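You operate a simulated robot arm through the tools that you are given. There is no shell and no other tool.

Carry out the task below with a simulated robot arm. There is one attempt and no reset: what you move stays moved.

Task
Sweep up the grit, tip it in the scrap bin, shut the lid.
Fine: sweep it into the blue dustpan; bench brush and pan go back; spill nothing.

The check looks at the end state, three seconds after you hand in, the way a careful person would. Anything else that was tipped, shoved, dropped, spilled or broken makes it a failure. A push-on lid holds only when it is set on centred and level and pressed home; a screw cap is set on level and turned clockwise until tight.

Robot
A 6-joint arm with a two-finger gripper, fixed in place. Base frame: the origin is at the foot of the arm, x ahead of it, y to its left, z up. Units: mm, rad, N and s.
Its first joint turns from -2.897 to 2.897 rad. Payload 2.45 kg.
Tool frame: the origin (TCP) lies between the finger pads and is the grasp point; the fingertips stand 20 mm ahead of it; z points along the fingers, y is the line along which they close. The gripper opens to 140 mm. The gripper's body begins 168 mm behind the TCP.
Orientation is that of the tool frame in the base frame, as a unit quaternion [w, x, y, z]. With the fingers straight down and closing along the base's y, the tool's x points along the base's -x, its y along +y and its z along -z.

Tools
- The arm moves only by the tool drive_tool. Its argument "increments" is a list that holds one entry, the list of rows, each a list of 7 numbers: the shift along the base's x, y, z in mm, then the turn, a rotation vector about the base's x, y, z in rad, then the finger opening in mm, from 0 to 140. In form: [[[dx, dy, dz, rx, ry, rz, jaw], ...]]. A call has 1 to 20 rows; each row shifts and turns the commanded pose from where the row before left it. A row lasts 0.2 s, in which the tool goes at most 50 mm and 0.15 rad; a call with a longer step from one row to the next is refused whole, and so is a gripper value outside its range. A pose out of reach is approached as far as the arm can. The call stops where the force on the tool passes 40 N (or 10 N more than at its start, if that is more) or the arm is blocked; 0.2 s more then pass. Each finger travels about 45 mm/s and halts on what it meets, pressing with about 40 N; the grip force reading is that of the motor and also rises with nothing between the fingers. The clock runs only during rows and for 0.2 s after the last one: add rows that do not move to give the fingers time. It gives the time, the measured TCP pose, the force on the tool (base axes), the opening and the grip force at its end, in the units of the frame above (readings bear some noise), with the torque about the TCP (base axes, N m) and any sound that the robot's microphone picked up.
- Cameras (640 x 400 px; columns grow to the right, rows downward): "scene" is fixed at [51.4, 499.3, 1598.8]; the picture's right is [-0.31, -0.95, 0.00], its down [-0.57, 0.18, -0.80] and it looks along [0.76, -0.24, -0.60] (base axes); focal length 349 px, centre (320, 200). "wrist" rides on the gripper at [78, 11, -209] in the tool frame; the picture's right is [-0.14, 0.99, 0.00], its down [-0.92, -0.13, -0.37] and it looks along [-0.36, -0.05, 0.93] (tool axes); focal length 280 px, centre (320, 200). There is no depth. A picture from a camera that has moved, and an enlarged one, comes with that camera's place and axes in the base frame and with its lens.
- capture(camera): a new picture of that camera. It takes no simulated time.
- zoom(camera, box): a new picture of the part [left, top, right, bottom] of that camera's present view, enlarged. It takes no simulated time.
- job_done(): hands the job in; it is judged then, once.

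Places have to be worked out from the pictures, the camera data and where the tool is seen. Open the gripper and draw the arm clear of the work before you hand the job in, unless the task says otherwise.

The tools are called after ">>>" as name(argument=value, ...) on one line, values as JSON. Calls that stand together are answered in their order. drive_tool: Moves the arm, as the interface text tells. Its arguments: {"type":"object","properties":{"increments":{"type":"array","items":{"type":"array","items":{"type":"array","items":{"type":"number"}}}}},"required":["increments"]} The other tools are called the same way: capture (camera) takes a picture; zoom (camera, box) takes an enlarged picture of a part of a camera's view; job_done () hands the job in.

At the start:

```text
time_s: 0.0
tcp_pos: [596.4, 247.3, 1263.8]
tcp_rot: [0.001, 0.0, 1.0, 0.0]
contact_force: [-0.2, 0.6, -0.7]
ft_torque: [0.0, 0.01, 0.0]
gripper_width: 140.2
gripper_force: 0.1
```

scene: 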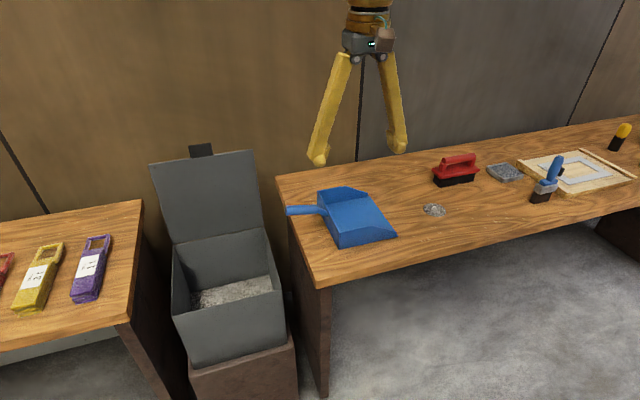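
wrist: 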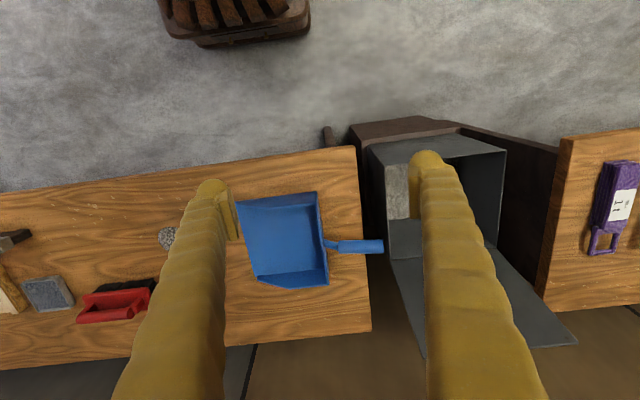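

I'll look closer at the scene first: the pan, brushes, grit and bin.

>>> zoom(camera="scene", box=[270, 140, 480, 270])

>>> zoom(camera="scene", box=[420, 110, 640, 245])

>>> zoom(camera="scene", box=[130, 130, 330, 400])

>>> capture(camera="wrist")

```text
3.05 times, centred on (375, 205) of scene
camera zoom: at [51.4, 499.3, 1598.8], right [-0.31, -0.95, 0.0], down [-0.57, 0.18, -0.8], along [0.76, -0.24, -0.6], focal length 1064 px, centre (152, 185)
```

zoom: 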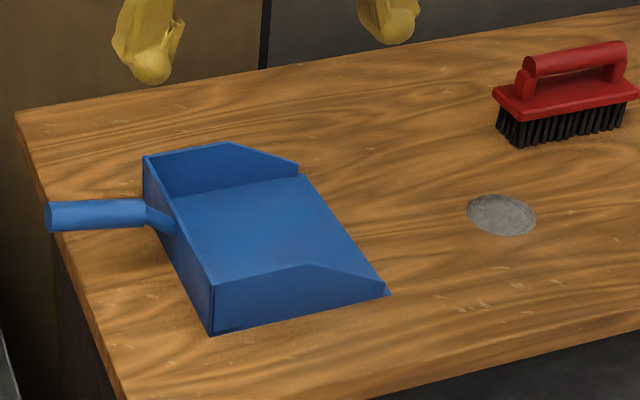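

```text
2.91 times, centred on (530, 178) of scene
camera zoom: at [51.4, 499.3, 1598.8], right [-0.31, -0.95, 0.0], down [-0.57, 0.18, -0.8], along [0.76, -0.24, -0.6], focal length 1016 px, centre (-291, 266)
```

zoom: 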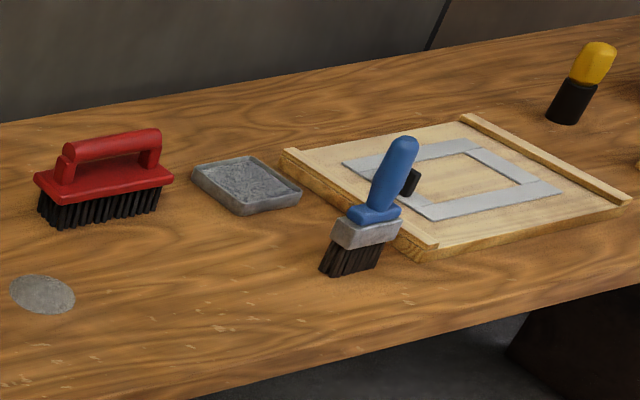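

```text
1.48 times, centred on (230, 265) of scene
camera zoom: at [51.4, 499.3, 1598.8], right [-0.31, -0.95, 0.0], down [-0.57, 0.18, -0.8], along [0.76, -0.24, -0.6], focal length 517 px, centre (453, 104)
```

zoom: 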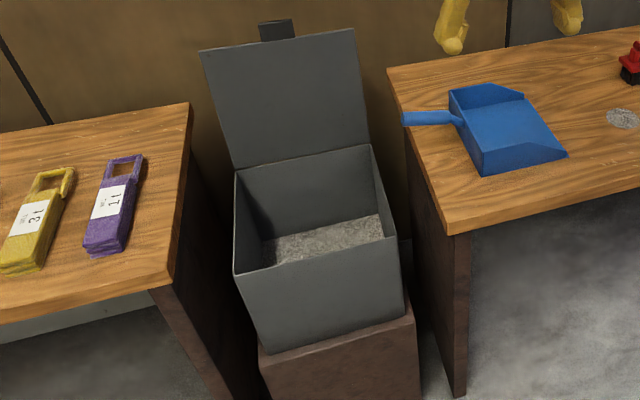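

```text
taken
camera wrist: at [517.9, 257.4, 1473.3], right [0.14, 0.99, 0.0], down [0.92, -0.13, 0.37], along [0.37, -0.05, -0.93], focal length 280 px, centre (320, 200)
```

wrist: 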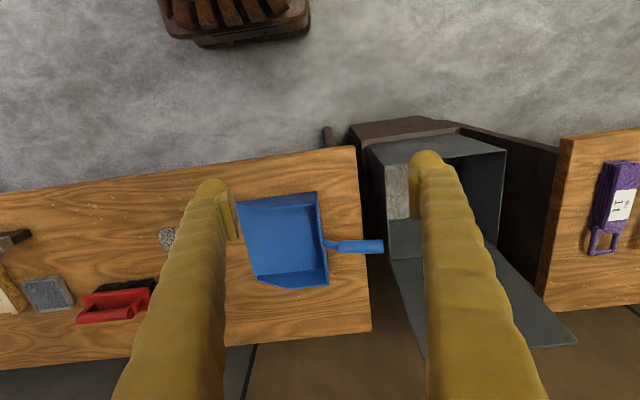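

The grit triangulates to roughly (806,-150), bench top near z≈865. I'll move the arm at height to the right for a look at the two brushes.

>>> drive_tool(increments=[[[5, -45, 0, 0, 0, 0, 140], [5, -45, 0, 0, 0, 0, 140], [5, -45, 0, 0, 0, 0, 140], [5, -45, 0, 0, 0, 0, 140], [5, -45, 0, 0, 0, 0, 140], [5, -45, 0, 0, 0, 0, 140], [5, -45, 0, 0, 0, 0, 140], [5, -45, 0, 0, 0, 0, 140], [5, -45, 0, 0, 0, 0, 140], [5, -45, 0, 0, 0, 0, 140], [5, -45, 0, 0, 0, 0, 140], [5, -45, 0, 0, 0, 0, 140]]])

>>> capture(camera="wrist")

>>> capture(camera="scene")

```text
time_s: 2.6
tcp_pos: [657.3, -294.4, 1265.3]
tcp_rot: [0.001, -0.001, 1.0, 0.001]
contact_force: [-0.1, 0.3, 0.1]
ft_torque: [0.05, -0.02, -0.02]
gripper_width: 140.0
gripper_force: 0.1
```

```text
taken
camera wrist: at [578.4, -283.3, 1473.7], right [0.14, 0.99, 0.0], down [0.92, -0.13, 0.37], along [0.37, -0.05, -0.93], focal length 280 px, centre (320, 200)
```

wrist: 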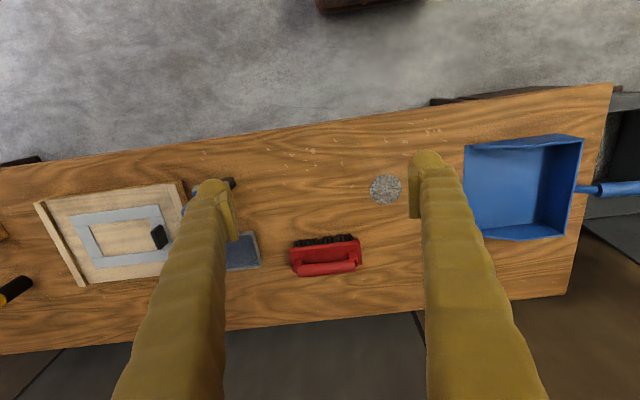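

```text
taken
```

scene: 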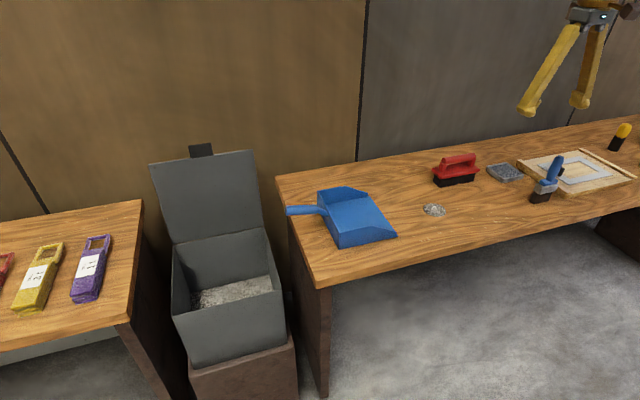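

The red bow-handled brush is near (955,-322) and there's a blue-handled brush further right hidden by a finger. I'll shift further right to look at it unobstructed.

>>> drive_tool(increments=[[[-10, -45, 0, 0, 0, 0, 140], [-10, -45, 0, 0, 0, 0, 140], [-10, -45, 0, 0, 0, 0, 140], [-10, -45, 0, 0, 0, 0, 140], [-10, -45, 0, 0, 0, 0, 140], [-10, -45, 0, 0, 0, 0, 140]]])

>>> capture(camera="wrist")

>>> zoom(camera="wrist", box=[220, 120, 440, 260])

>>> zoom(camera="scene", box=[500, 120, 620, 220])

```text
time_s: 4.0
tcp_pos: [596.9, -561.8, 1265.2]
tcp_rot: [0.001, 0.0, 1.0, 0.0]
contact_force: [0.7, 0.0, 0.4]
ft_torque: [0.02, -0.03, 0.01]
gripper_width: 139.9
gripper_force: 0.0
```

```text
taken
camera wrist: at [518.2, -551.6, 1473.8], right [0.14, 0.99, 0.0], down [0.92, -0.13, 0.37], along [0.37, -0.05, -0.93], focal length 280 px, centre (320, 200)
```

wrist: 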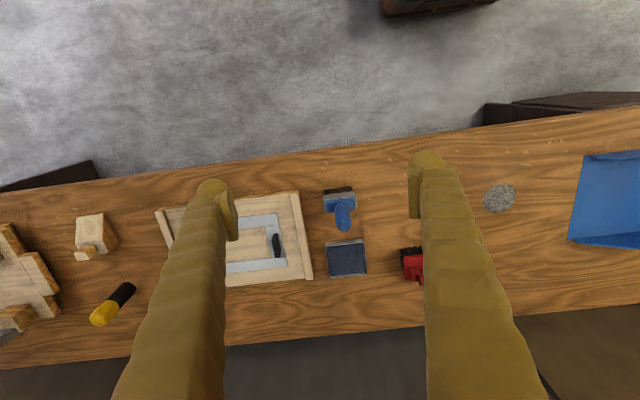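

```text
2.86 times, centred on (330, 190) of wrist
camera zoom: at [518.2, -551.6, 1473.8], right [0.14, 0.99, 0.0], down [0.92, -0.13, 0.37], along [0.37, -0.05, -0.93], focal length 801 px, centre (291, 229)
```

zoom: 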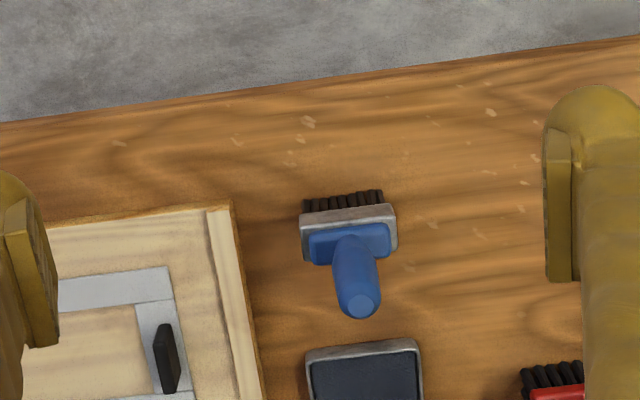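

```text
4.00 times, centred on (560, 170) of scene
camera zoom: at [51.4, 499.3, 1598.8], right [-0.31, -0.95, 0.0], down [-0.57, 0.18, -0.8], along [0.76, -0.24, -0.6], focal length 1397 px, centre (-640, 320)
```

zoom: 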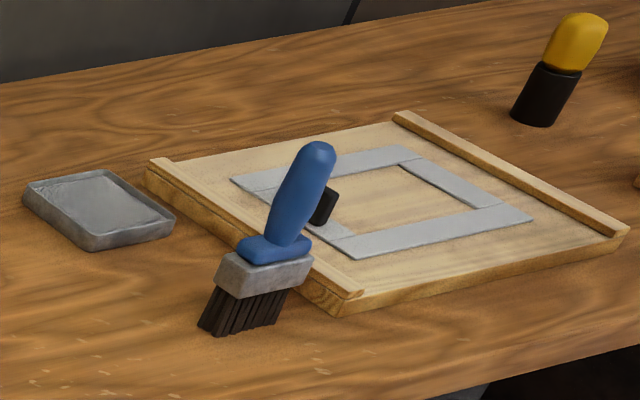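

The blue brush stands upright near (738,-541), about 165 mm tall with a ~65 mm head, next to an inky tray; the red one is a wide bow-handled brush. I'll go lower for a closer look at both.

>>> drive_tool(increments=[[[0, 25, -20, 0, 0, 0, 140], [0, 25, -20, 0, 0, 0, 140], [10, 30, -20, 0, 0, 0, 140], [20, 30, -20, 0, 0, 0, 140], [20, 30, -20, 0, 0, 0, 140], [20, 30, -20, 0, 0, 0, 140], [20, 20, -10, 0, 0, 0, 140]]])

>>> capture(camera="wrist")

>>> zoom(camera="wrist", box=[220, 160, 440, 300])

>>> zoom(camera="scene", box=[410, 140, 530, 220])

```text
time_s: 5.6
tcp_pos: [687.6, -372.6, 1135.2]
tcp_rot: [0.001, 0.001, 1.0, 0.0]
contact_force: [0.1, -0.2, 0.7]
ft_torque: [-0.02, 0.02, -0.01]
gripper_width: 140.0
gripper_force: 0.0
```

```text
taken
camera wrist: at [608.2, -362.4, 1343.8], right [0.14, 0.99, 0.0], down [0.92, -0.13, 0.37], along [0.37, -0.05, -0.93], focal length 280 px, centre (320, 200)
```

wrist: 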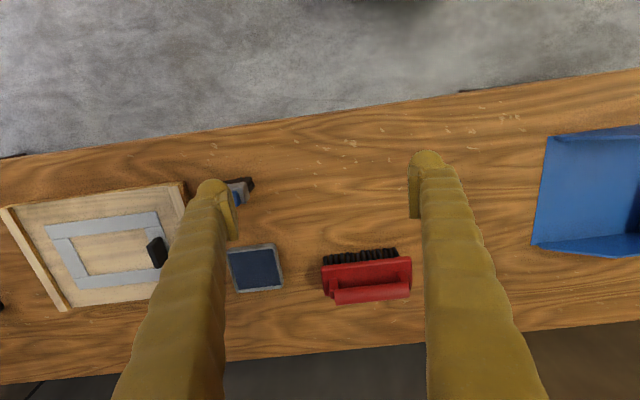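

```text
2.86 times, centred on (330, 230) of wrist
camera zoom: at [608.2, -362.4, 1343.8], right [0.14, 0.99, 0.0], down [0.92, -0.13, 0.37], along [0.37, -0.05, -0.93], focal length 801 px, centre (291, 114)
```

zoom: 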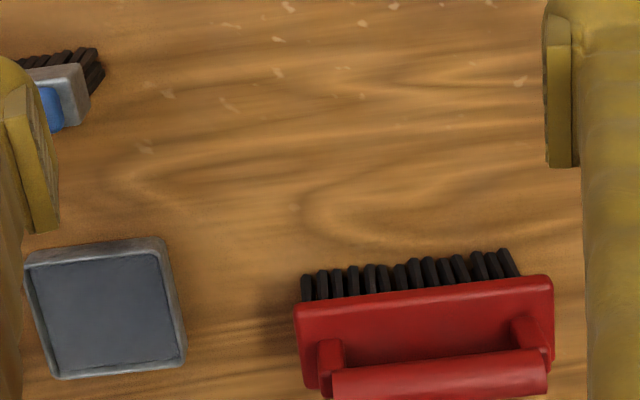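

```text
5.00 times, centred on (470, 180) of scene
camera zoom: at [51.4, 499.3, 1598.8], right [-0.31, -0.95, 0.0], down [-0.57, 0.18, -0.8], along [0.76, -0.24, -0.6], focal length 1746 px, centre (-430, 300)
```

zoom: 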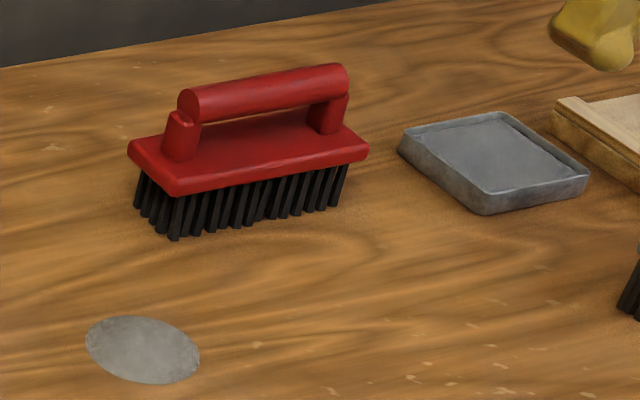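

Let me inspect the grit and the blue brush more closely before choosing.

>>> drive_tool(increments=[[[-10, 30, -10, 0, 0, 0, 140], [-10, 30, -10, 0, 0, 0, 140], [-10, 30, -10, 0, 0, 0, 140], [-10, 30, -10, 0, 0, 0, 140], [-10, 30, -10, 0, 0, 0, 140], [-10, 30, -10, 0, 0, 0, 140], [0, 20, 0, 0, 0, 0, 140]]])

>>> capture(camera="wrist")

>>> zoom(camera="wrist", box=[240, 120, 420, 240])

>>> zoom(camera="scene", box=[520, 145, 590, 215])

>>> zoom(camera="scene", box=[410, 190, 460, 230])

```text
time_s: 7.2
tcp_pos: [628.0, -172.8, 1074.2]
tcp_rot: [0.001, 0.0, 1.0, 0.0]
contact_force: [-0.4, -1.0, -0.3]
ft_torque: [0.0, 0.0, 0.0]
gripper_width: 140.1
gripper_force: 0.1
```

```text
taken
camera wrist: at [548.4, -162.0, 1282.6], right [0.14, 0.99, 0.0], down [0.92, -0.13, 0.37], along [0.37, -0.05, -0.93], focal length 280 px, centre (320, 200)
```

wrist: 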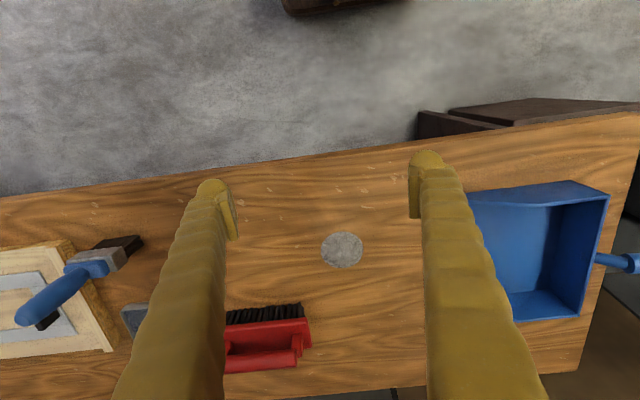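

```text
3.33 times, centred on (330, 180) of wrist
camera zoom: at [548.4, -162.0, 1282.6], right [0.14, 0.99, 0.0], down [0.92, -0.13, 0.37], along [0.37, -0.05, -0.93], focal length 935 px, centre (287, 267)
```

zoom: 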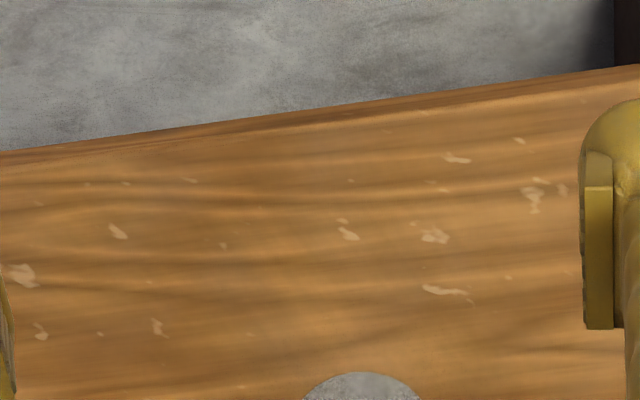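

```text
5.71 times, centred on (555, 180) of scene
camera zoom: at [51.4, 499.3, 1598.8], right [-0.31, -0.95, 0.0], down [-0.57, 0.18, -0.8], along [0.76, -0.24, -0.6], focal length 1996 px, centre (-1023, 314)
```

zoom: 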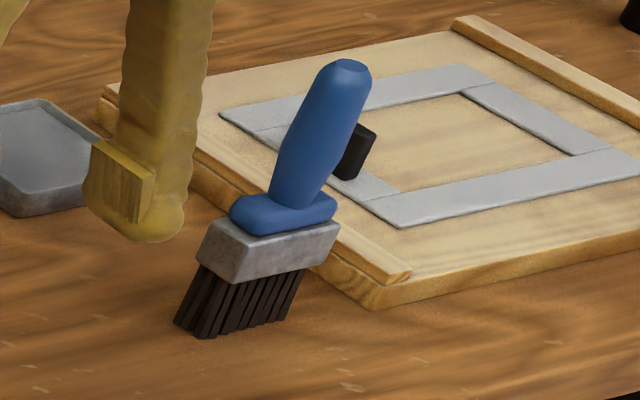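

```text
10.00 times, centred on (435, 210) of scene
camera zoom: at [51.4, 499.3, 1598.8], right [-0.31, -0.95, 0.0], down [-0.57, 0.18, -0.8], along [0.76, -0.24, -0.6], focal length 3493 px, centre (-830, 100)
```

zoom: 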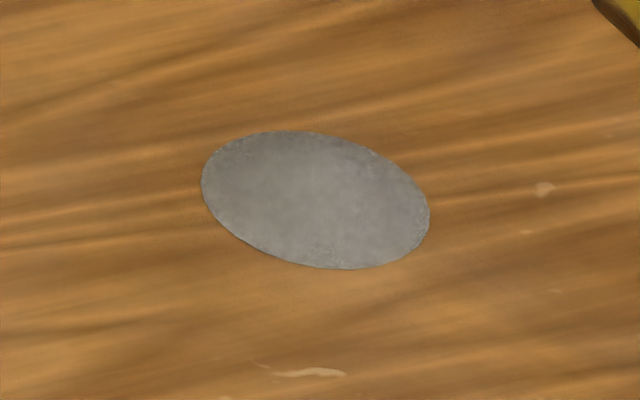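

The handle bar of the red brush triangulates to (945,-320,957), lying along y; the blue upright ferruled brush looks like a paste brush beside its tray, so I take the red, wide one as the bench brush. I'll test reach by hovering above it with the tool yawed 90°.

>>> drive_tool(increments=[[[27.4, -13.4, 2, 0, 0, 0.1428, 140], [27.4, -13.4, 2, 0, 0, 0.1428, 140], [27.4, -13.4, 2, 0, 0, 0.1428, 140], [27.4, -13.4, 2, 0, 0, 0.1428, 140], [27.4, -13.4, 2, 0, 0, 0.1428, 140], [27.4, -13.4, 2, 0, 0, 0.1428, 140], [27.4, -13.4, 2, 0, 0, 0.1428, 140], [27.4, -13.4, 2, 0, 0, 0.1428, 140], [27.4, -13.4, 2, 0, 0, 0.1428, 140], [27.4, -13.4, 2, 0, 0, 0.1428, 140], [27.4, -13.4, 2, 0, 0, 0.1428, 140]]])

>>> capture(camera="wrist")

>>> capture(camera="scene")

```text
time_s: 9.6
tcp_pos: [928.8, -320.2, 1096.2]
tcp_rot: [0.0, 0.708, -0.706, 0.0]
contact_force: [0.9, -1.2, 1.2]
ft_torque: [-0.04, 0.0, 0.02]
gripper_width: 139.9
gripper_force: 0.1
```

```text
taken
camera wrist: at [917.1, -399.4, 1305.3], right [-0.99, 0.14, 0.0], down [0.13, 0.92, 0.37], along [0.05, 0.37, -0.93], focal length 280 px, centre (320, 200)
```

wrist: 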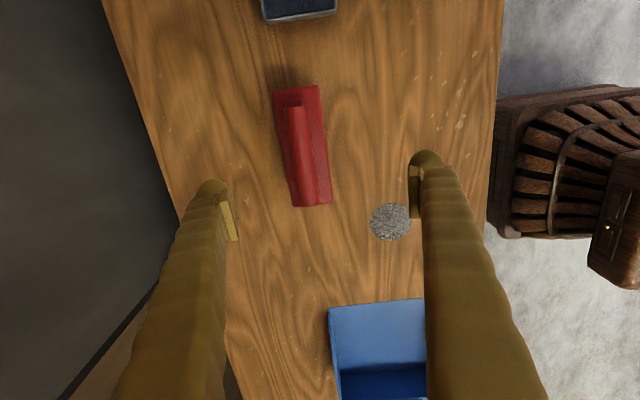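

```text
taken
```

scene: 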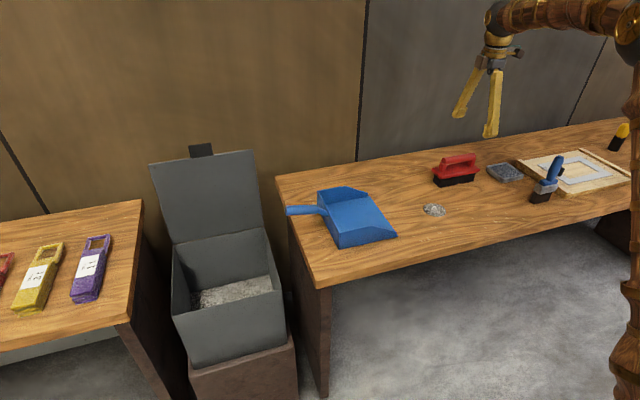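

Reach here is fine (928.8, -320, 1096). I'll zoom to refine the brush's position and yaw.

>>> zoom(camera="wrist", box=[220, 70, 420, 230])

>>> zoom(camera="scene", box=[410, 130, 510, 200])

```text
2.50 times, centred on (320, 150) of wrist
camera zoom: at [917.1, -399.4, 1305.3], right [-0.99, 0.14, 0.0], down [0.13, 0.92, 0.37], along [0.05, 0.37, -0.93], focal length 701 px, centre (320, 325)
```

zoom: 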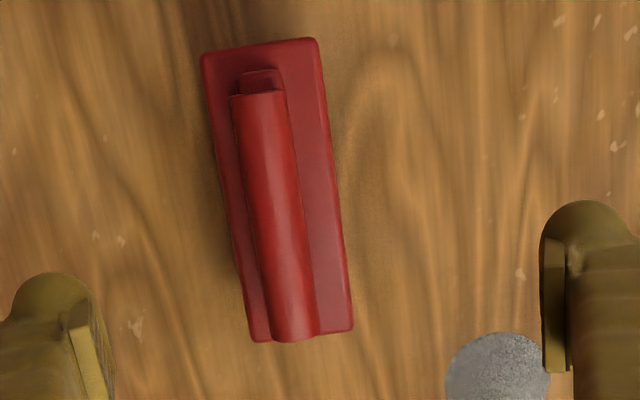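

```text
5.71 times, centred on (460, 165) of scene
camera zoom: at [51.4, 499.3, 1598.8], right [-0.31, -0.95, 0.0], down [-0.57, 0.18, -0.8], along [0.76, -0.24, -0.6], focal length 1996 px, centre (-480, 400)
```

zoom: 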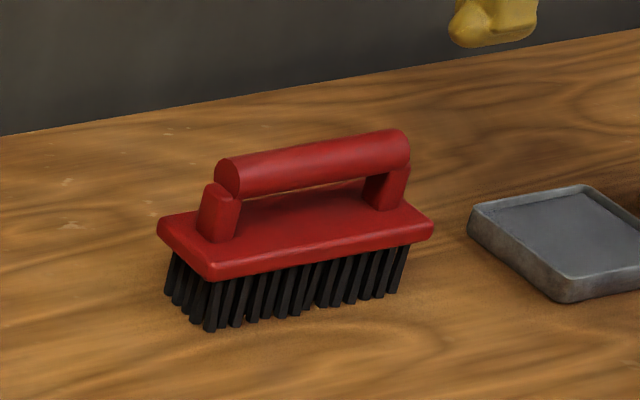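

The brush body spans x 920–978, y −404…−241 with zero yaw; its bar (≈26 mm) is at x≈948.5, z≈957. I'll align over it and descend partway to check reach.

>>> drive_tool(increments=[[[10, -1, 0, 0, 0, 0, 120], [9.5, -1, 0, 0, 0, 0, 100], [0, 0, -25, 0, 0, 0, 80], [0, 0, -25, 0, 0, 0, 80], [0, 0, -25, 0, 0, 0, 80], [0, 0, -15, 0, 0, 0, 80], [0, 0, 0, 0, 0, 0, 80]]])

>>> capture(camera="wrist")

>>> zoom(camera="scene", box=[410, 100, 530, 200])

```text
time_s: 11.2
tcp_pos: [947.3, -322.1, 1005.1]
tcp_rot: [-0.001, 0.707, -0.707, -0.001]
contact_force: [-0.3, 0.1, 1.2]
ft_torque: [-0.02, 0.01, -0.05]
gripper_width: 79.8
gripper_force: 0.1
```

```text
taken
camera wrist: at [936.4, -400.6, 1214.8], right [-0.99, 0.14, 0.0], down [0.13, 0.92, 0.37], along [0.05, 0.37, -0.93], focal length 280 px, centre (320, 200)
```

wrist: 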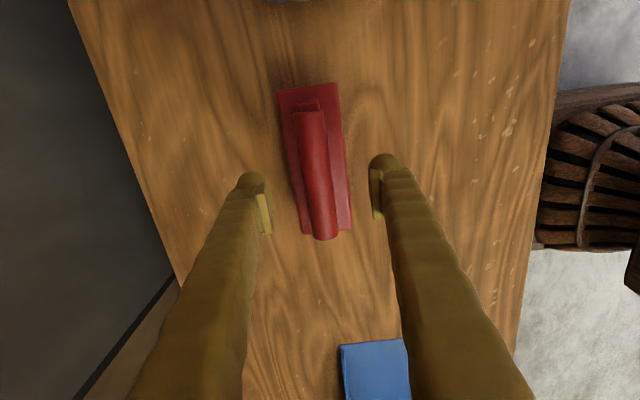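

```text
4.00 times, centred on (470, 150) of scene
camera zoom: at [51.4, 499.3, 1598.8], right [-0.31, -0.95, 0.0], down [-0.57, 0.18, -0.8], along [0.76, -0.24, -0.6], focal length 1397 px, centre (-280, 400)
```

zoom: 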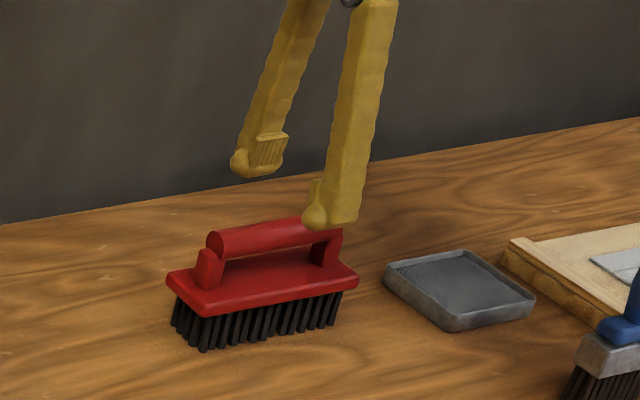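

>>> zoom(camera="wrist", box=[240, 70, 420, 260])

```text
2.11 times, centred on (330, 165) of wrist
camera zoom: at [936.4, -400.6, 1214.8], right [-0.99, 0.14, 0.0], down [0.13, 0.92, 0.37], along [0.05, 0.37, -0.93], focal length 590 px, centre (299, 274)
```

zoom: 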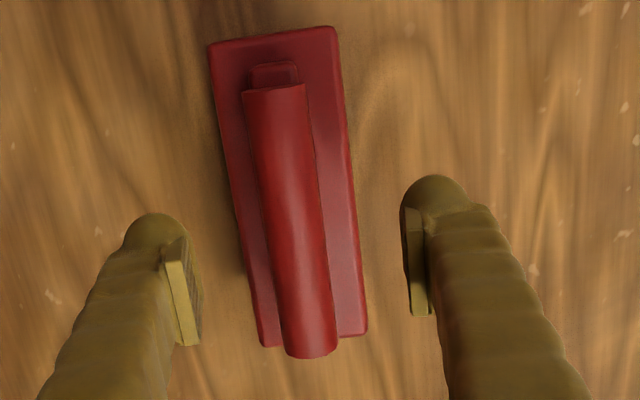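

The bar appears about 3 mm further out than the tool centre; I'll shift +3 mm, descend to z≈955 and then close on it.

>>> drive_tool(increments=[[[3, 0, -10, 0, 0, 0, 80], [0, 0, -20, 0, 0, 0, 80], [0, 0, -20, 0, 0, 0, 80], [0, 0, 0, 0, 0, 0, 80]]])

>>> zoom(camera="scene", box=[410, 100, 530, 200])

>>> zoom(camera="wrist", box=[220, 50, 420, 260])

```text
time_s: 12.2
tcp_pos: [950.6, -322.0, 956.0]
tcp_rot: [0.0, -0.707, 0.707, 0.001]
contact_force: [1.0, 0.0, -0.3]
ft_torque: [-0.03, -0.04, 0.02]
gripper_width: 80.1
gripper_force: 0.1
```

```text
4.00 times, centred on (470, 150) of scene
camera zoom: at [51.4, 499.3, 1598.8], right [-0.31, -0.95, 0.0], down [-0.57, 0.18, -0.8], along [0.76, -0.24, -0.6], focal length 1397 px, centre (-280, 400)
```

zoom: 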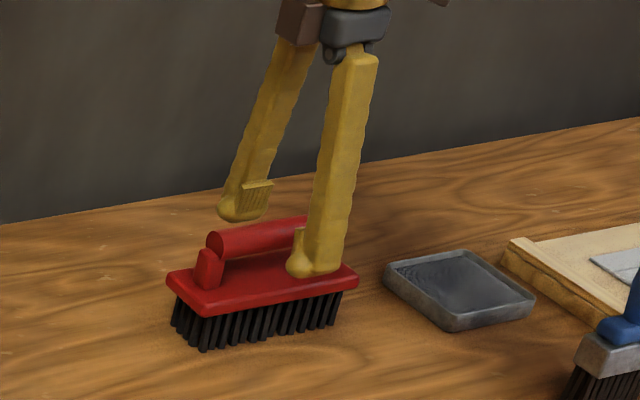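

```text
1.90 times, centred on (320, 155) of wrist
camera zoom: at [939.9, -401.2, 1164.9], right [-0.99, 0.14, 0.0], down [0.13, 0.92, 0.37], along [0.05, 0.37, -0.93], focal length 534 px, centre (320, 286)
```

zoom: 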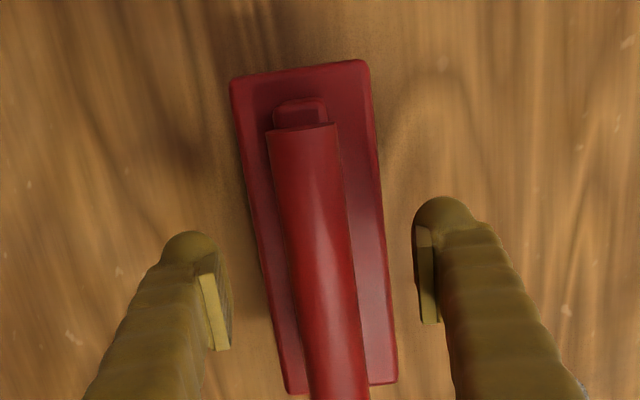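

The bar is centred between the pads at TCP height; closing the gripper.

>>> drive_tool(increments=[[[0, 0, 0, 0, 0, 0, 50], [0, 0, 0, 0, 0, 0, 30], [0, 0, 0, 0, 0, 0, 20], [0, 0, 0, 0, 0, 0, 10], [0, 0, 0, 0, 0, 0, 10], [0, 0, 0, 0, 0, 0, 10]]])

>>> zoom(camera="scene", box=[410, 100, 530, 200])

```text
time_s: 13.6
tcp_pos: [950.7, -321.8, 956.4]
tcp_rot: [0.0, -0.707, 0.707, 0.002]
contact_force: [-0.5, 0.2, 0.0]
ft_torque: [0.02, 0.0, 0.03]
gripper_width: 25.6
gripper_force: 40.2
```

```text
4.00 times, centred on (470, 150) of scene
camera zoom: at [51.4, 499.3, 1598.8], right [-0.31, -0.95, 0.0], down [-0.57, 0.18, -0.8], along [0.76, -0.24, -0.6], focal length 1397 px, centre (-280, 400)
```

zoom: 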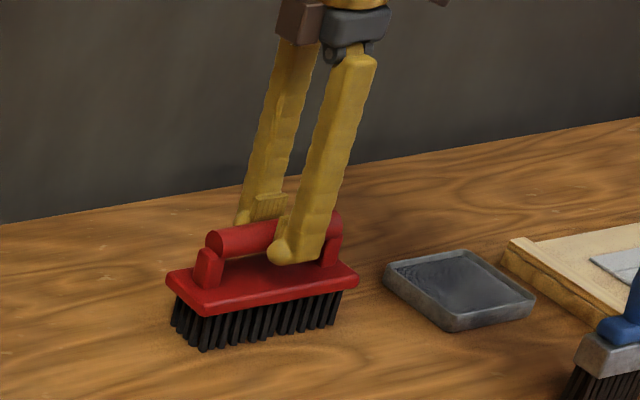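

The brush is gripped (25.6 mm) at (950.7,-321.8,956.4) — that is its return pose. I'll lift it 60 mm and swing it to behind the grit, yawing −90° so its long side faces +y.

>>> drive_tool(increments=[[[0, 0, 20, 0, 0, 0, 10], [0, 0, 20, 0, 0, 0, 10], [0, 0, 20, 0, 0, 0, 10], [-10.5, 3, 0, 0, 0, -0.1428, 10], [-10.5, 3, 0, 0, 0, -0.1428, 10], [-10.5, 3, 0, 0, 0, -0.1428, 10], [-10.5, 3, 0, 0, 0, -0.1428, 10], [-10.5, 3, 0, 0, 0, -0.1428, 10], [-10.5, 3, 0, 0, 0, -0.1428, 10], [-10.5, 3, 0, 0, 0, -0.1428, 10], [-10.5, 3, 0, 0, 0, -0.1428, 10], [-10.5, 3, 0, 0, 0, -0.1428, 10], [-10.5, 3, 0, 0, 0, -0.1428, 10], [-10.5, 3, 0, 0, 0, -0.1428, 10]]])

>>> capture(camera="wrist")

>>> capture(camera="scene")

>>> zoom(camera="scene", box=[380, 110, 520, 230])

```text
time_s: 16.6
tcp_pos: [836.2, -289.8, 1016.9]
tcp_rot: [0.001, 0.001, 1.0, -0.001]
contact_force: [1.3, 0.4, -2.5]
ft_torque: [0.0, 0.01, -0.02]
gripper_width: 25.1
gripper_force: 40.6
```

```text
taken
camera wrist: at [756.6, -278.8, 1225.3], right [0.14, 0.99, 0.0], down [0.92, -0.13, 0.37], along [0.37, -0.05, -0.93], focal length 280 px, centre (320, 200)
```

wrist: 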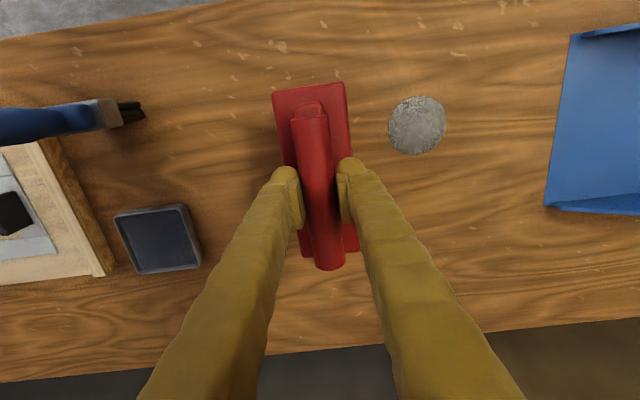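

```text
taken
```

scene: 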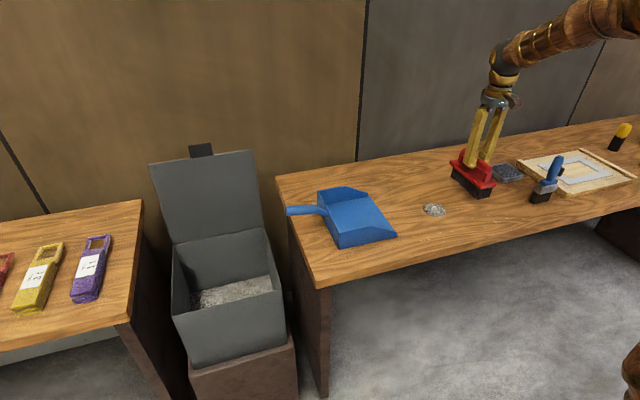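

```text
3.33 times, centred on (450, 170) of scene
camera zoom: at [51.4, 499.3, 1598.8], right [-0.31, -0.95, 0.0], down [-0.57, 0.18, -0.8], along [0.76, -0.24, -0.6], focal length 1164 px, centre (-113, 300)
```

zoom: 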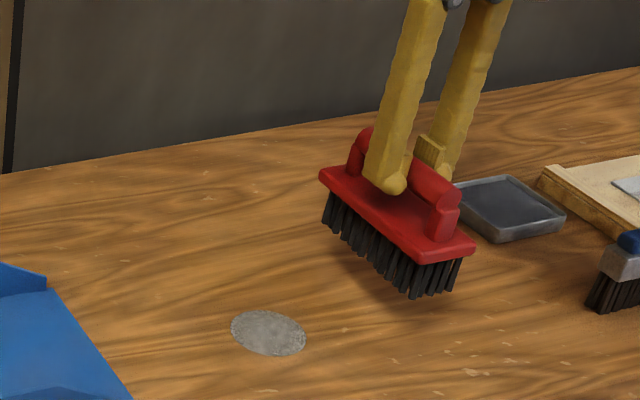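

Reconciling the views puts the bench top at z≈850, grit at (819,-160) radius ~37, and pan mouth at y≈20 spanning x 744–961. I'll move to x≈843, y≈-255 and lower the bristles to the bench.

>>> drive_tool(increments=[[[7, 35, 0, 0, 0, 0, 10], [0, 0, -20, 0, 0, 0, 10], [0, 0, -20, 0, 0, 0, 10], [0, 0, -15, 0, 0, 0, 10], [0, 0, -5, 0, 0, 0, 10], [0, 0, 0, 0, 0, 0, 10]]])

>>> capture(camera="wrist")

>>> zoom(camera="scene", box=[330, 110, 510, 260])

```text
time_s: 18.0
tcp_pos: [841.8, -253.4, 955.5]
tcp_rot: [0.001, 0.0, 1.0, 0.001]
contact_force: [0.4, -0.7, -2.0]
ft_torque: [0.03, 0.01, 0.04]
gripper_width: 25.0
gripper_force: 39.2
```

```text
taken
camera wrist: at [762.9, -243.7, 1165.4], right [0.14, 0.99, 0.0], down [0.92, -0.13, 0.37], along [0.37, -0.05, -0.93], focal length 280 px, centre (320, 200)
```

wrist: 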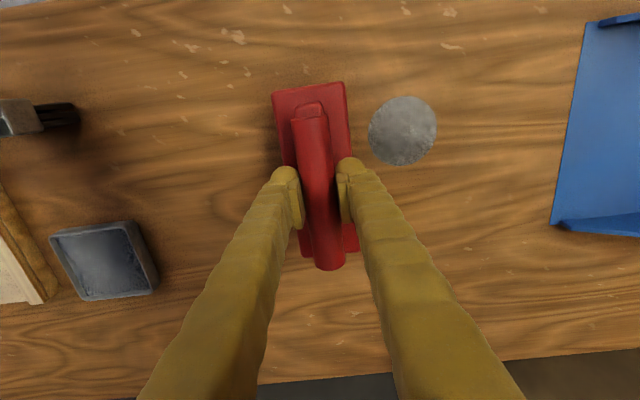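

```text
2.67 times, centred on (420, 185) of scene
camera zoom: at [51.4, 499.3, 1598.8], right [-0.31, -0.95, 0.0], down [-0.57, 0.18, -0.8], along [0.76, -0.24, -0.6], focal length 931 px, centre (53, 240)
```

zoom: 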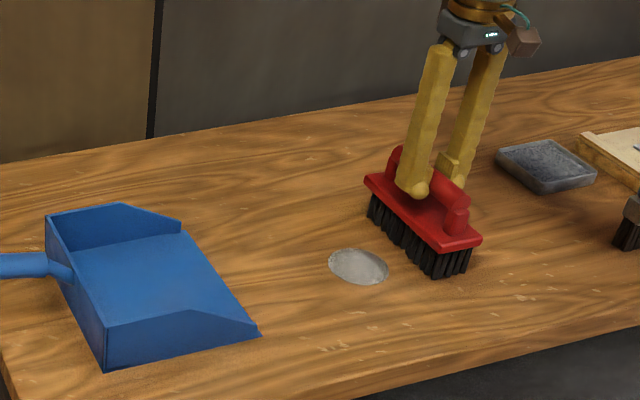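

Still only the brush's own weight on the sensor, so bristles are just at the surface. I'll lower 1 mm and begin a short slow stroke to see how the grit responds.

>>> drive_tool(increments=[[[0, 0, -1, 0, 0, 0, 10], [0, 10, 0, 0, 0, 0, 10], [0, 10, 0, 0, 0, 0, 10], [0, 10, 0, 0, 0, 0, 10], [0, 10, 0, 0, 0, 0, 10], [0, 10, 0, 0, 0, 0, 10], [0, 10, 0, 0, 0, 0, 10]]])

>>> capture(camera="wrist")

>>> zoom(camera="scene", box=[330, 110, 510, 260])

```text
time_s: 19.6
tcp_pos: [842.0, -194.7, 955.6]
tcp_rot: [0.0, 0.0, 1.0, 0.001]
contact_force: [-0.1, -0.1, -2.4]
ft_torque: [-0.02, 0.01, 0.03]
gripper_width: 25.0
gripper_force: 40.1
```

```text
taken
camera wrist: at [763.4, -183.6, 1164.0], right [0.14, 0.99, 0.0], down [0.92, -0.13, 0.37], along [0.37, -0.05, -0.93], focal length 280 px, centre (320, 200)
```

wrist: 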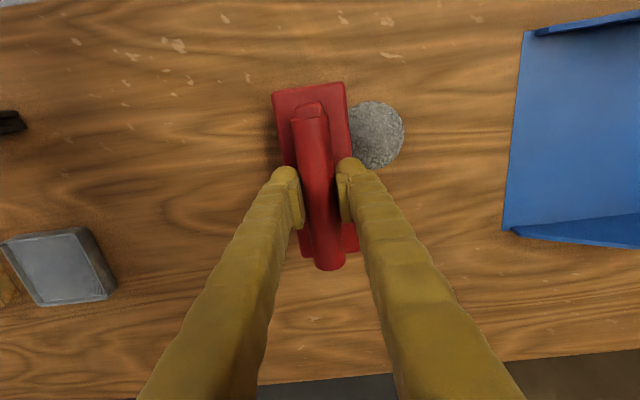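

```text
2.67 times, centred on (420, 185) of scene
camera zoom: at [51.4, 499.3, 1598.8], right [-0.31, -0.95, 0.0], down [-0.57, 0.18, -0.8], along [0.76, -0.24, -0.6], focal length 931 px, centre (53, 240)
```

zoom: 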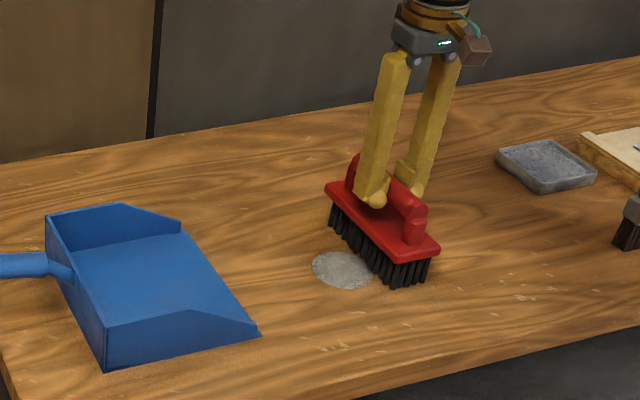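

The heap is moving ahead of the bristles. Continuing slowly toward the pan's mouth, stopping just short of the lip to check.

>>> drive_tool(increments=[[[0, 8, 0, 0, 0, 0, 10], [0, 8, 0, 0, 0, 0, 10], [0, 8, 0, 0, 0, 0, 10], [0, 8, 0, 0, 0, 0, 10], [0, 8, 0, 0, 0, 0, 10], [0, 8, 0, 0, 0, 0, 10], [0, 8, 0, 0, 0, 0, 10], [0, 8, 0, 0, 0, 0, 10], [0, 8, 0, 0, 0, 0, 10], [0, 8, 0, 0, 0, 0, 10], [0, 8, 0, 0, 0, 0, 10], [0, 8, 0, 0, 0, 0, 10], [0, 8, 0, 0, 0, 0, 10]]])

>>> capture(camera="wrist")

>>> zoom(camera="scene", box=[330, 110, 510, 260])

```text
time_s: 22.4
tcp_pos: [843.0, -89.8, 956.3]
tcp_rot: [0.001, 0.0, 1.0, 0.0]
contact_force: [-0.3, -0.3, -2.1]
ft_torque: [-0.01, 0.01, 0.0]
gripper_width: 24.7
gripper_force: 39.7
```

```text
taken
camera wrist: at [763.5, -79.8, 1164.4], right [0.14, 0.99, 0.0], down [0.92, -0.13, 0.37], along [0.37, -0.05, -0.93], focal length 280 px, centre (320, 200)
```

wrist: 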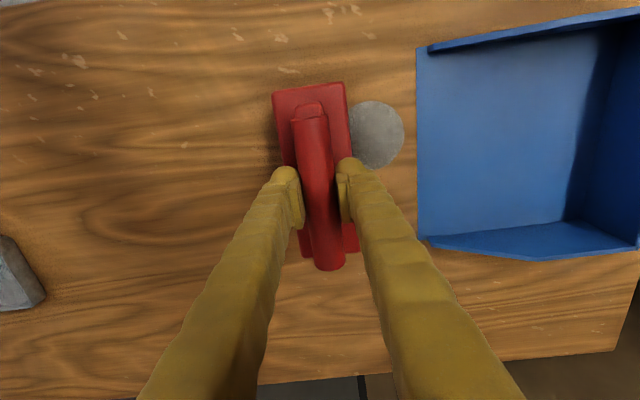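

```text
2.67 times, centred on (420, 185) of scene
camera zoom: at [51.4, 499.3, 1598.8], right [-0.31, -0.95, 0.0], down [-0.57, 0.18, -0.8], along [0.76, -0.24, -0.6], focal length 931 px, centre (53, 240)
```

zoom: 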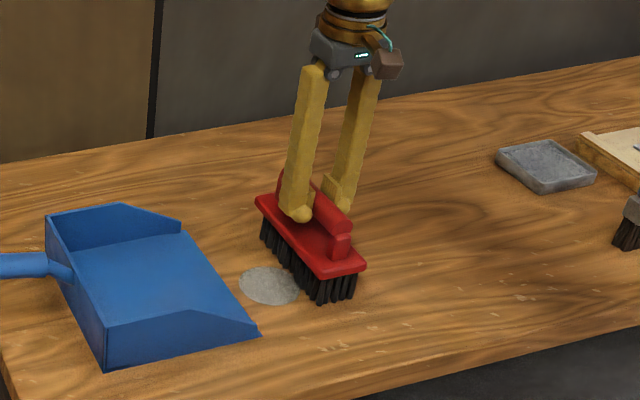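

Heap tracks well; the lip is at y≈20. I'll push on to y≈-22 (bristles still short of the lip) and look.

>>> drive_tool(increments=[[[0, 7, 0, 0, 0, 0, 10], [0, 7, 0, 0, 0, 0, 10], [0, 7, 0, 0, 0, 0, 10], [0, 7, 0, 0, 0, 0, 10], [0, 7, 0, 0, 0, 0, 10], [0, 7, 0, 0, 0, 0, 10], [0, 7, 0, 0, 0, 0, 10], [0, 7, 0, 0, 0, 0, 10], [0, 7, 0, 0, 0, 0, 10], [0, 5, 0, 0, 0, 0, 10]]])

>>> capture(camera="wrist")

>>> zoom(camera="scene", box=[280, 130, 430, 260])

```text
time_s: 24.6
tcp_pos: [843.6, -22.0, 954.7]
tcp_rot: [0.001, 0.0, 1.0, 0.0]
contact_force: [-0.3, 0.3, -2.6]
ft_torque: [-0.01, 0.02, 0.01]
gripper_width: 24.6
gripper_force: 40.1
```

```text
taken
camera wrist: at [763.4, -12.0, 1164.1], right [0.14, 0.99, 0.0], down [0.92, -0.13, 0.37], along [0.37, -0.05, -0.93], focal length 280 px, centre (320, 200)
```

wrist: 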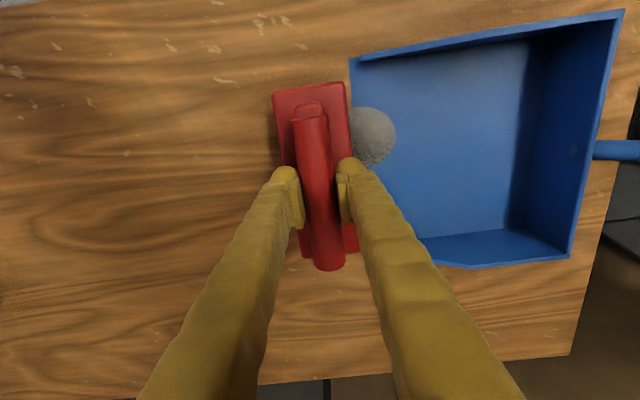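

```text
3.08 times, centred on (355, 195) of scene
camera zoom: at [51.4, 499.3, 1598.8], right [-0.31, -0.95, 0.0], down [-0.57, 0.18, -0.8], along [0.76, -0.24, -0.6], focal length 1075 px, centre (212, 215)
```

zoom: 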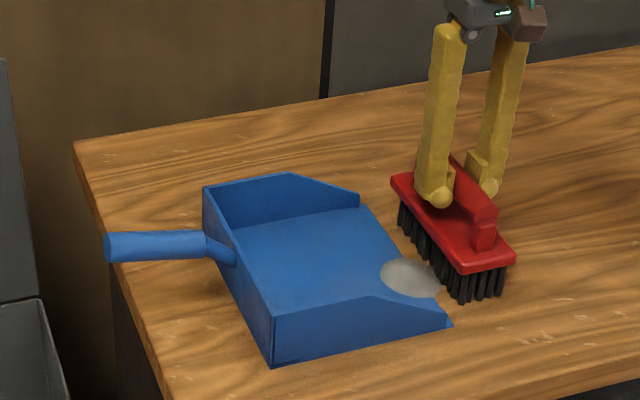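

The heap is riding up on the pan floor. I'll raise the brush about 4 mm as it crosses the lip and push on so the heap sits well inside the pan.

>>> drive_tool(increments=[[[0, 4, 1, 0, 0, 0, 10], [0, 4, 1.5, 0, 0, 0, 10], [0, 4, 1.5, 0, 0, 0, 10], [0, 6, 0.5, 0, 0, 0, 10], [0, 6, 0, 0, 0, 0, 10], [0, 6, 0, 0, 0, 0, 10], [0, 6, 0, 0, 0, 0, 10], [0, 6, 0, 0, 0, 0, 10], [0, 6, 0, 0, 0, 0, 10]]])

>>> capture(camera="wrist")

>>> zoom(camera="scene", box=[280, 130, 430, 260])

```text
time_s: 26.6
tcp_pos: [842.9, 25.7, 960.0]
tcp_rot: [0.001, 0.0, 1.0, 0.0]
contact_force: [-0.5, -0.6, -2.1]
ft_torque: [-0.01, 0.04, 0.01]
gripper_width: 25.1
gripper_force: 40.2
```

```text
taken
camera wrist: at [763.5, 36.2, 1168.7], right [0.14, 0.99, 0.0], down [0.92, -0.13, 0.37], along [0.37, -0.05, -0.93], focal length 280 px, centre (320, 200)
```

wrist: 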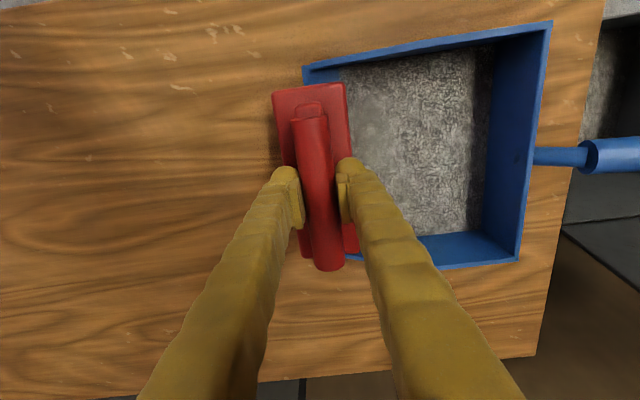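

```text
3.08 times, centred on (355, 195) of scene
camera zoom: at [51.4, 499.3, 1598.8], right [-0.31, -0.95, 0.0], down [-0.57, 0.18, -0.8], along [0.76, -0.24, -0.6], focal length 1075 px, centre (212, 215)
```

zoom: 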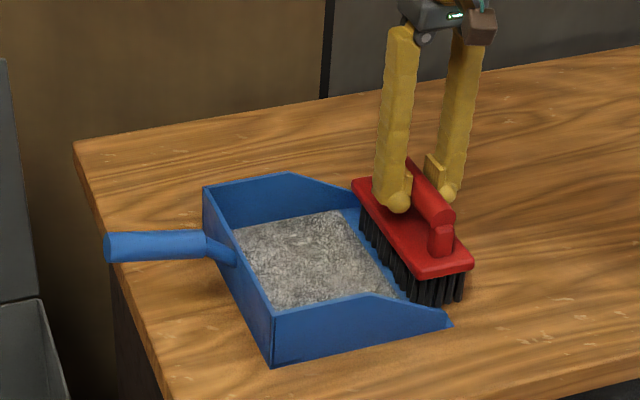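

The grit now lies in the pan as its contents. I'll lift the brush straight up clear of the pan and check for leftovers.

>>> drive_tool(increments=[[[0, 0, 10, 0, 0, 0, 10], [0, 0, 20, 0, 0, 0, 10], [0, 0, 25, 0, 0, 0, 10], [0, -30, 5, 0, 0, 0, 10], [0, -40, 0, 0, 0, 0, 10], [0, -40, 0, 0, 0, 0, 10], [0, -40, 0, 0, 0, 0, 10]]])

>>> capture(camera="wrist")

>>> zoom(camera="scene", box=[280, 130, 480, 280])

```text
time_s: 28.2
tcp_pos: [841.7, -124.1, 1020.4]
tcp_rot: [0.0, -0.001, 1.0, 0.0]
contact_force: [-0.4, -0.4, -2.0]
ft_torque: [0.0, 0.01, -0.04]
gripper_width: 24.6
gripper_force: 40.0
```

```text
taken
camera wrist: at [762.8, -114.1, 1229.1], right [0.14, 0.99, 0.0], down [0.92, -0.13, 0.37], along [0.37, -0.05, -0.93], focal length 280 px, centre (320, 200)
```

wrist: 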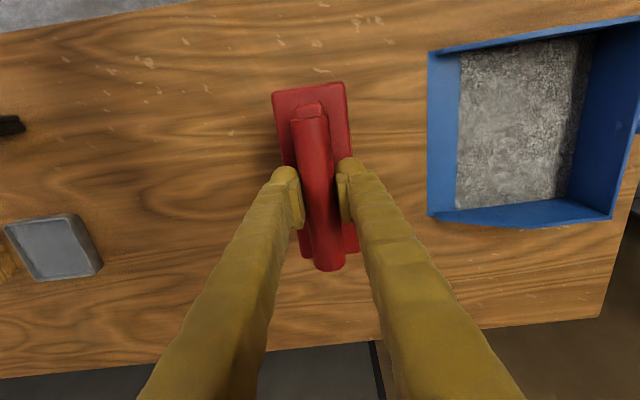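

```text
2.67 times, centred on (380, 205) of scene
camera zoom: at [51.4, 499.3, 1598.8], right [-0.31, -0.95, 0.0], down [-0.57, 0.18, -0.8], along [0.76, -0.24, -0.6], focal length 931 px, centre (160, 187)
```

zoom: 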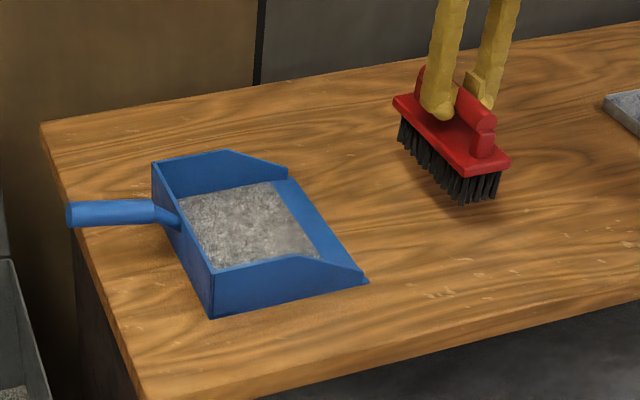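

Bench is clean and the grit is all in the pan. I'll carry the brush back by exactly reversing the summed increments, first over its spot, then down.

>>> drive_tool(increments=[[[9.9, -18, 0, 0, 0, 0.1428, 10], [9.9, -18, 0, 0, 0, 0.1428, 10], [9.9, -18, 0, 0, 0, 0.1428, 10], [9.9, -18, 0, 0, 0, 0.1428, 10], [9.9, -18, 0, 0, 0, 0.1428, 10], [9.9, -18, 0, 0, 0, 0.1428, 10], [9.9, -18, 0, 0, 0, 0.1428, 10], [9.9, -18, 0, 0, 0, 0.1428, 10], [9.9, -18, 0, 0, 0, 0.1428, 10], [9.9, -18, 0, 0, 0, 0.1428, 10], [9.5, -18, 0, 0, 0, 0.1428, 10], [0, 0, -20, 0, 0, 0, 10], [0, 0, -20, 0, 0, 0, 10], [0, 0, -15, 0, 0, 0, 10], [0, 0, -7.5, 0, 0, 0, 10], [0, 0, 0, 0, 0, 0, 10]]])

>>> capture(camera="wrist")

>>> zoom(camera="scene", box=[410, 100, 530, 200])

```text
time_s: 31.6
tcp_pos: [951.1, -324.2, 957.7]
tcp_rot: [0.001, 0.708, -0.706, -0.001]
contact_force: [0.3, 0.3, -3.1]
ft_torque: [-0.01, 0.02, 0.01]
gripper_width: 24.5
gripper_force: 40.1
```

```text
taken
camera wrist: at [939.9, -401.6, 1166.2], right [-0.99, 0.14, 0.0], down [0.13, 0.92, 0.37], along [0.05, 0.37, -0.93], focal length 280 px, centre (320, 200)
```

wrist: 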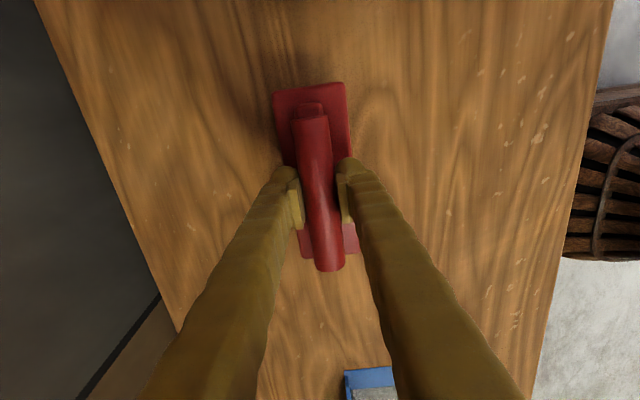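

```text
4.00 times, centred on (470, 150) of scene
camera zoom: at [51.4, 499.3, 1598.8], right [-0.31, -0.95, 0.0], down [-0.57, 0.18, -0.8], along [0.76, -0.24, -0.6], focal length 1397 px, centre (-280, 400)
```

zoom: 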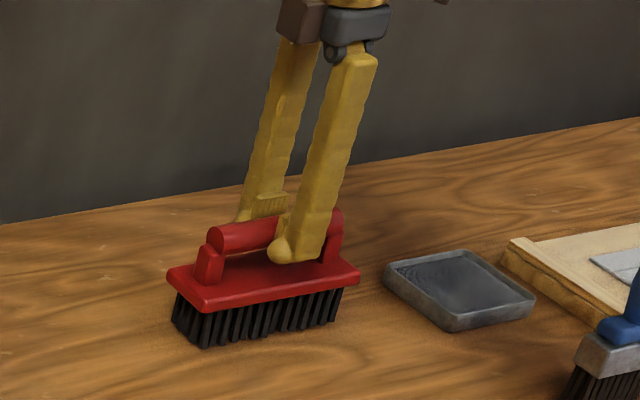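

The brush is over its old spot, still hanging (force −3 N). I'll lower until the weight transfers.

>>> drive_tool(increments=[[[0, 0, -0.7, 0, 0, 0, 10], [0, 0, -0.5, 0, 0, 0, 10], [0, 0, 0, 0, 0, 0, 10]]])

```text
time_s: 32.4
tcp_pos: [950.8, -323.3, 956.3]
tcp_rot: [-0.001, -0.707, 0.707, 0.001]
contact_force: [-0.2, 0.5, -1.7]
ft_torque: [0.01, 0.02, -0.04]
gripper_width: 24.5
gripper_force: 39.8
```

>>> drive_tool(increments=[[[0, 0, -0.7, 0, 0, 0, 10], [0, 0, 0, 0, 0, 0, 10]]])

```text
time_s: 33.0
tcp_pos: [950.4, -322.3, 956.1]
tcp_rot: [0.0, 0.707, -0.707, -0.001]
contact_force: [-0.3, -1.2, -1.8]
ft_torque: [0.0, 0.0, -0.03]
gripper_width: 24.5
gripper_force: 40.1
```

>>> drive_tool(increments=[[[0, 0, -1, 0, 0, 0, 10], [0, 0, 0, 0, 0, 0, 10]]])

>>> zoom(camera="scene", box=[410, 100, 530, 200])

```text
time_s: 33.6
tcp_pos: [949.9, -322.8, 954.5]
tcp_rot: [0.0, -0.707, 0.707, 0.001]
contact_force: [0.2, -0.5, -2.3]
ft_torque: [-0.03, -0.01, 0.02]
gripper_width: 24.3
gripper_force: 39.8
```

```text
4.00 times, centred on (470, 150) of scene
camera zoom: at [51.4, 499.3, 1598.8], right [-0.31, -0.95, 0.0], down [-0.57, 0.18, -0.8], along [0.76, -0.24, -0.6], focal length 1397 px, centre (-280, 400)
```

zoom: 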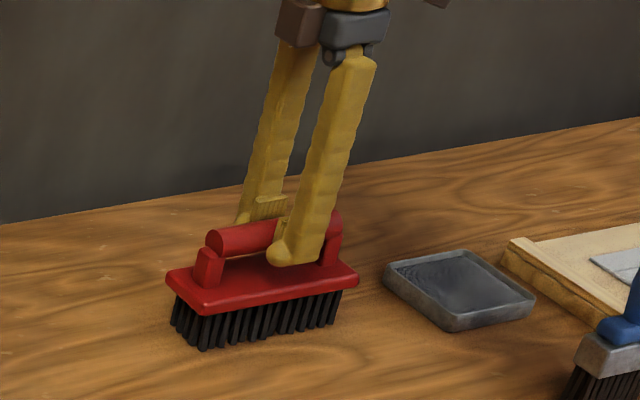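

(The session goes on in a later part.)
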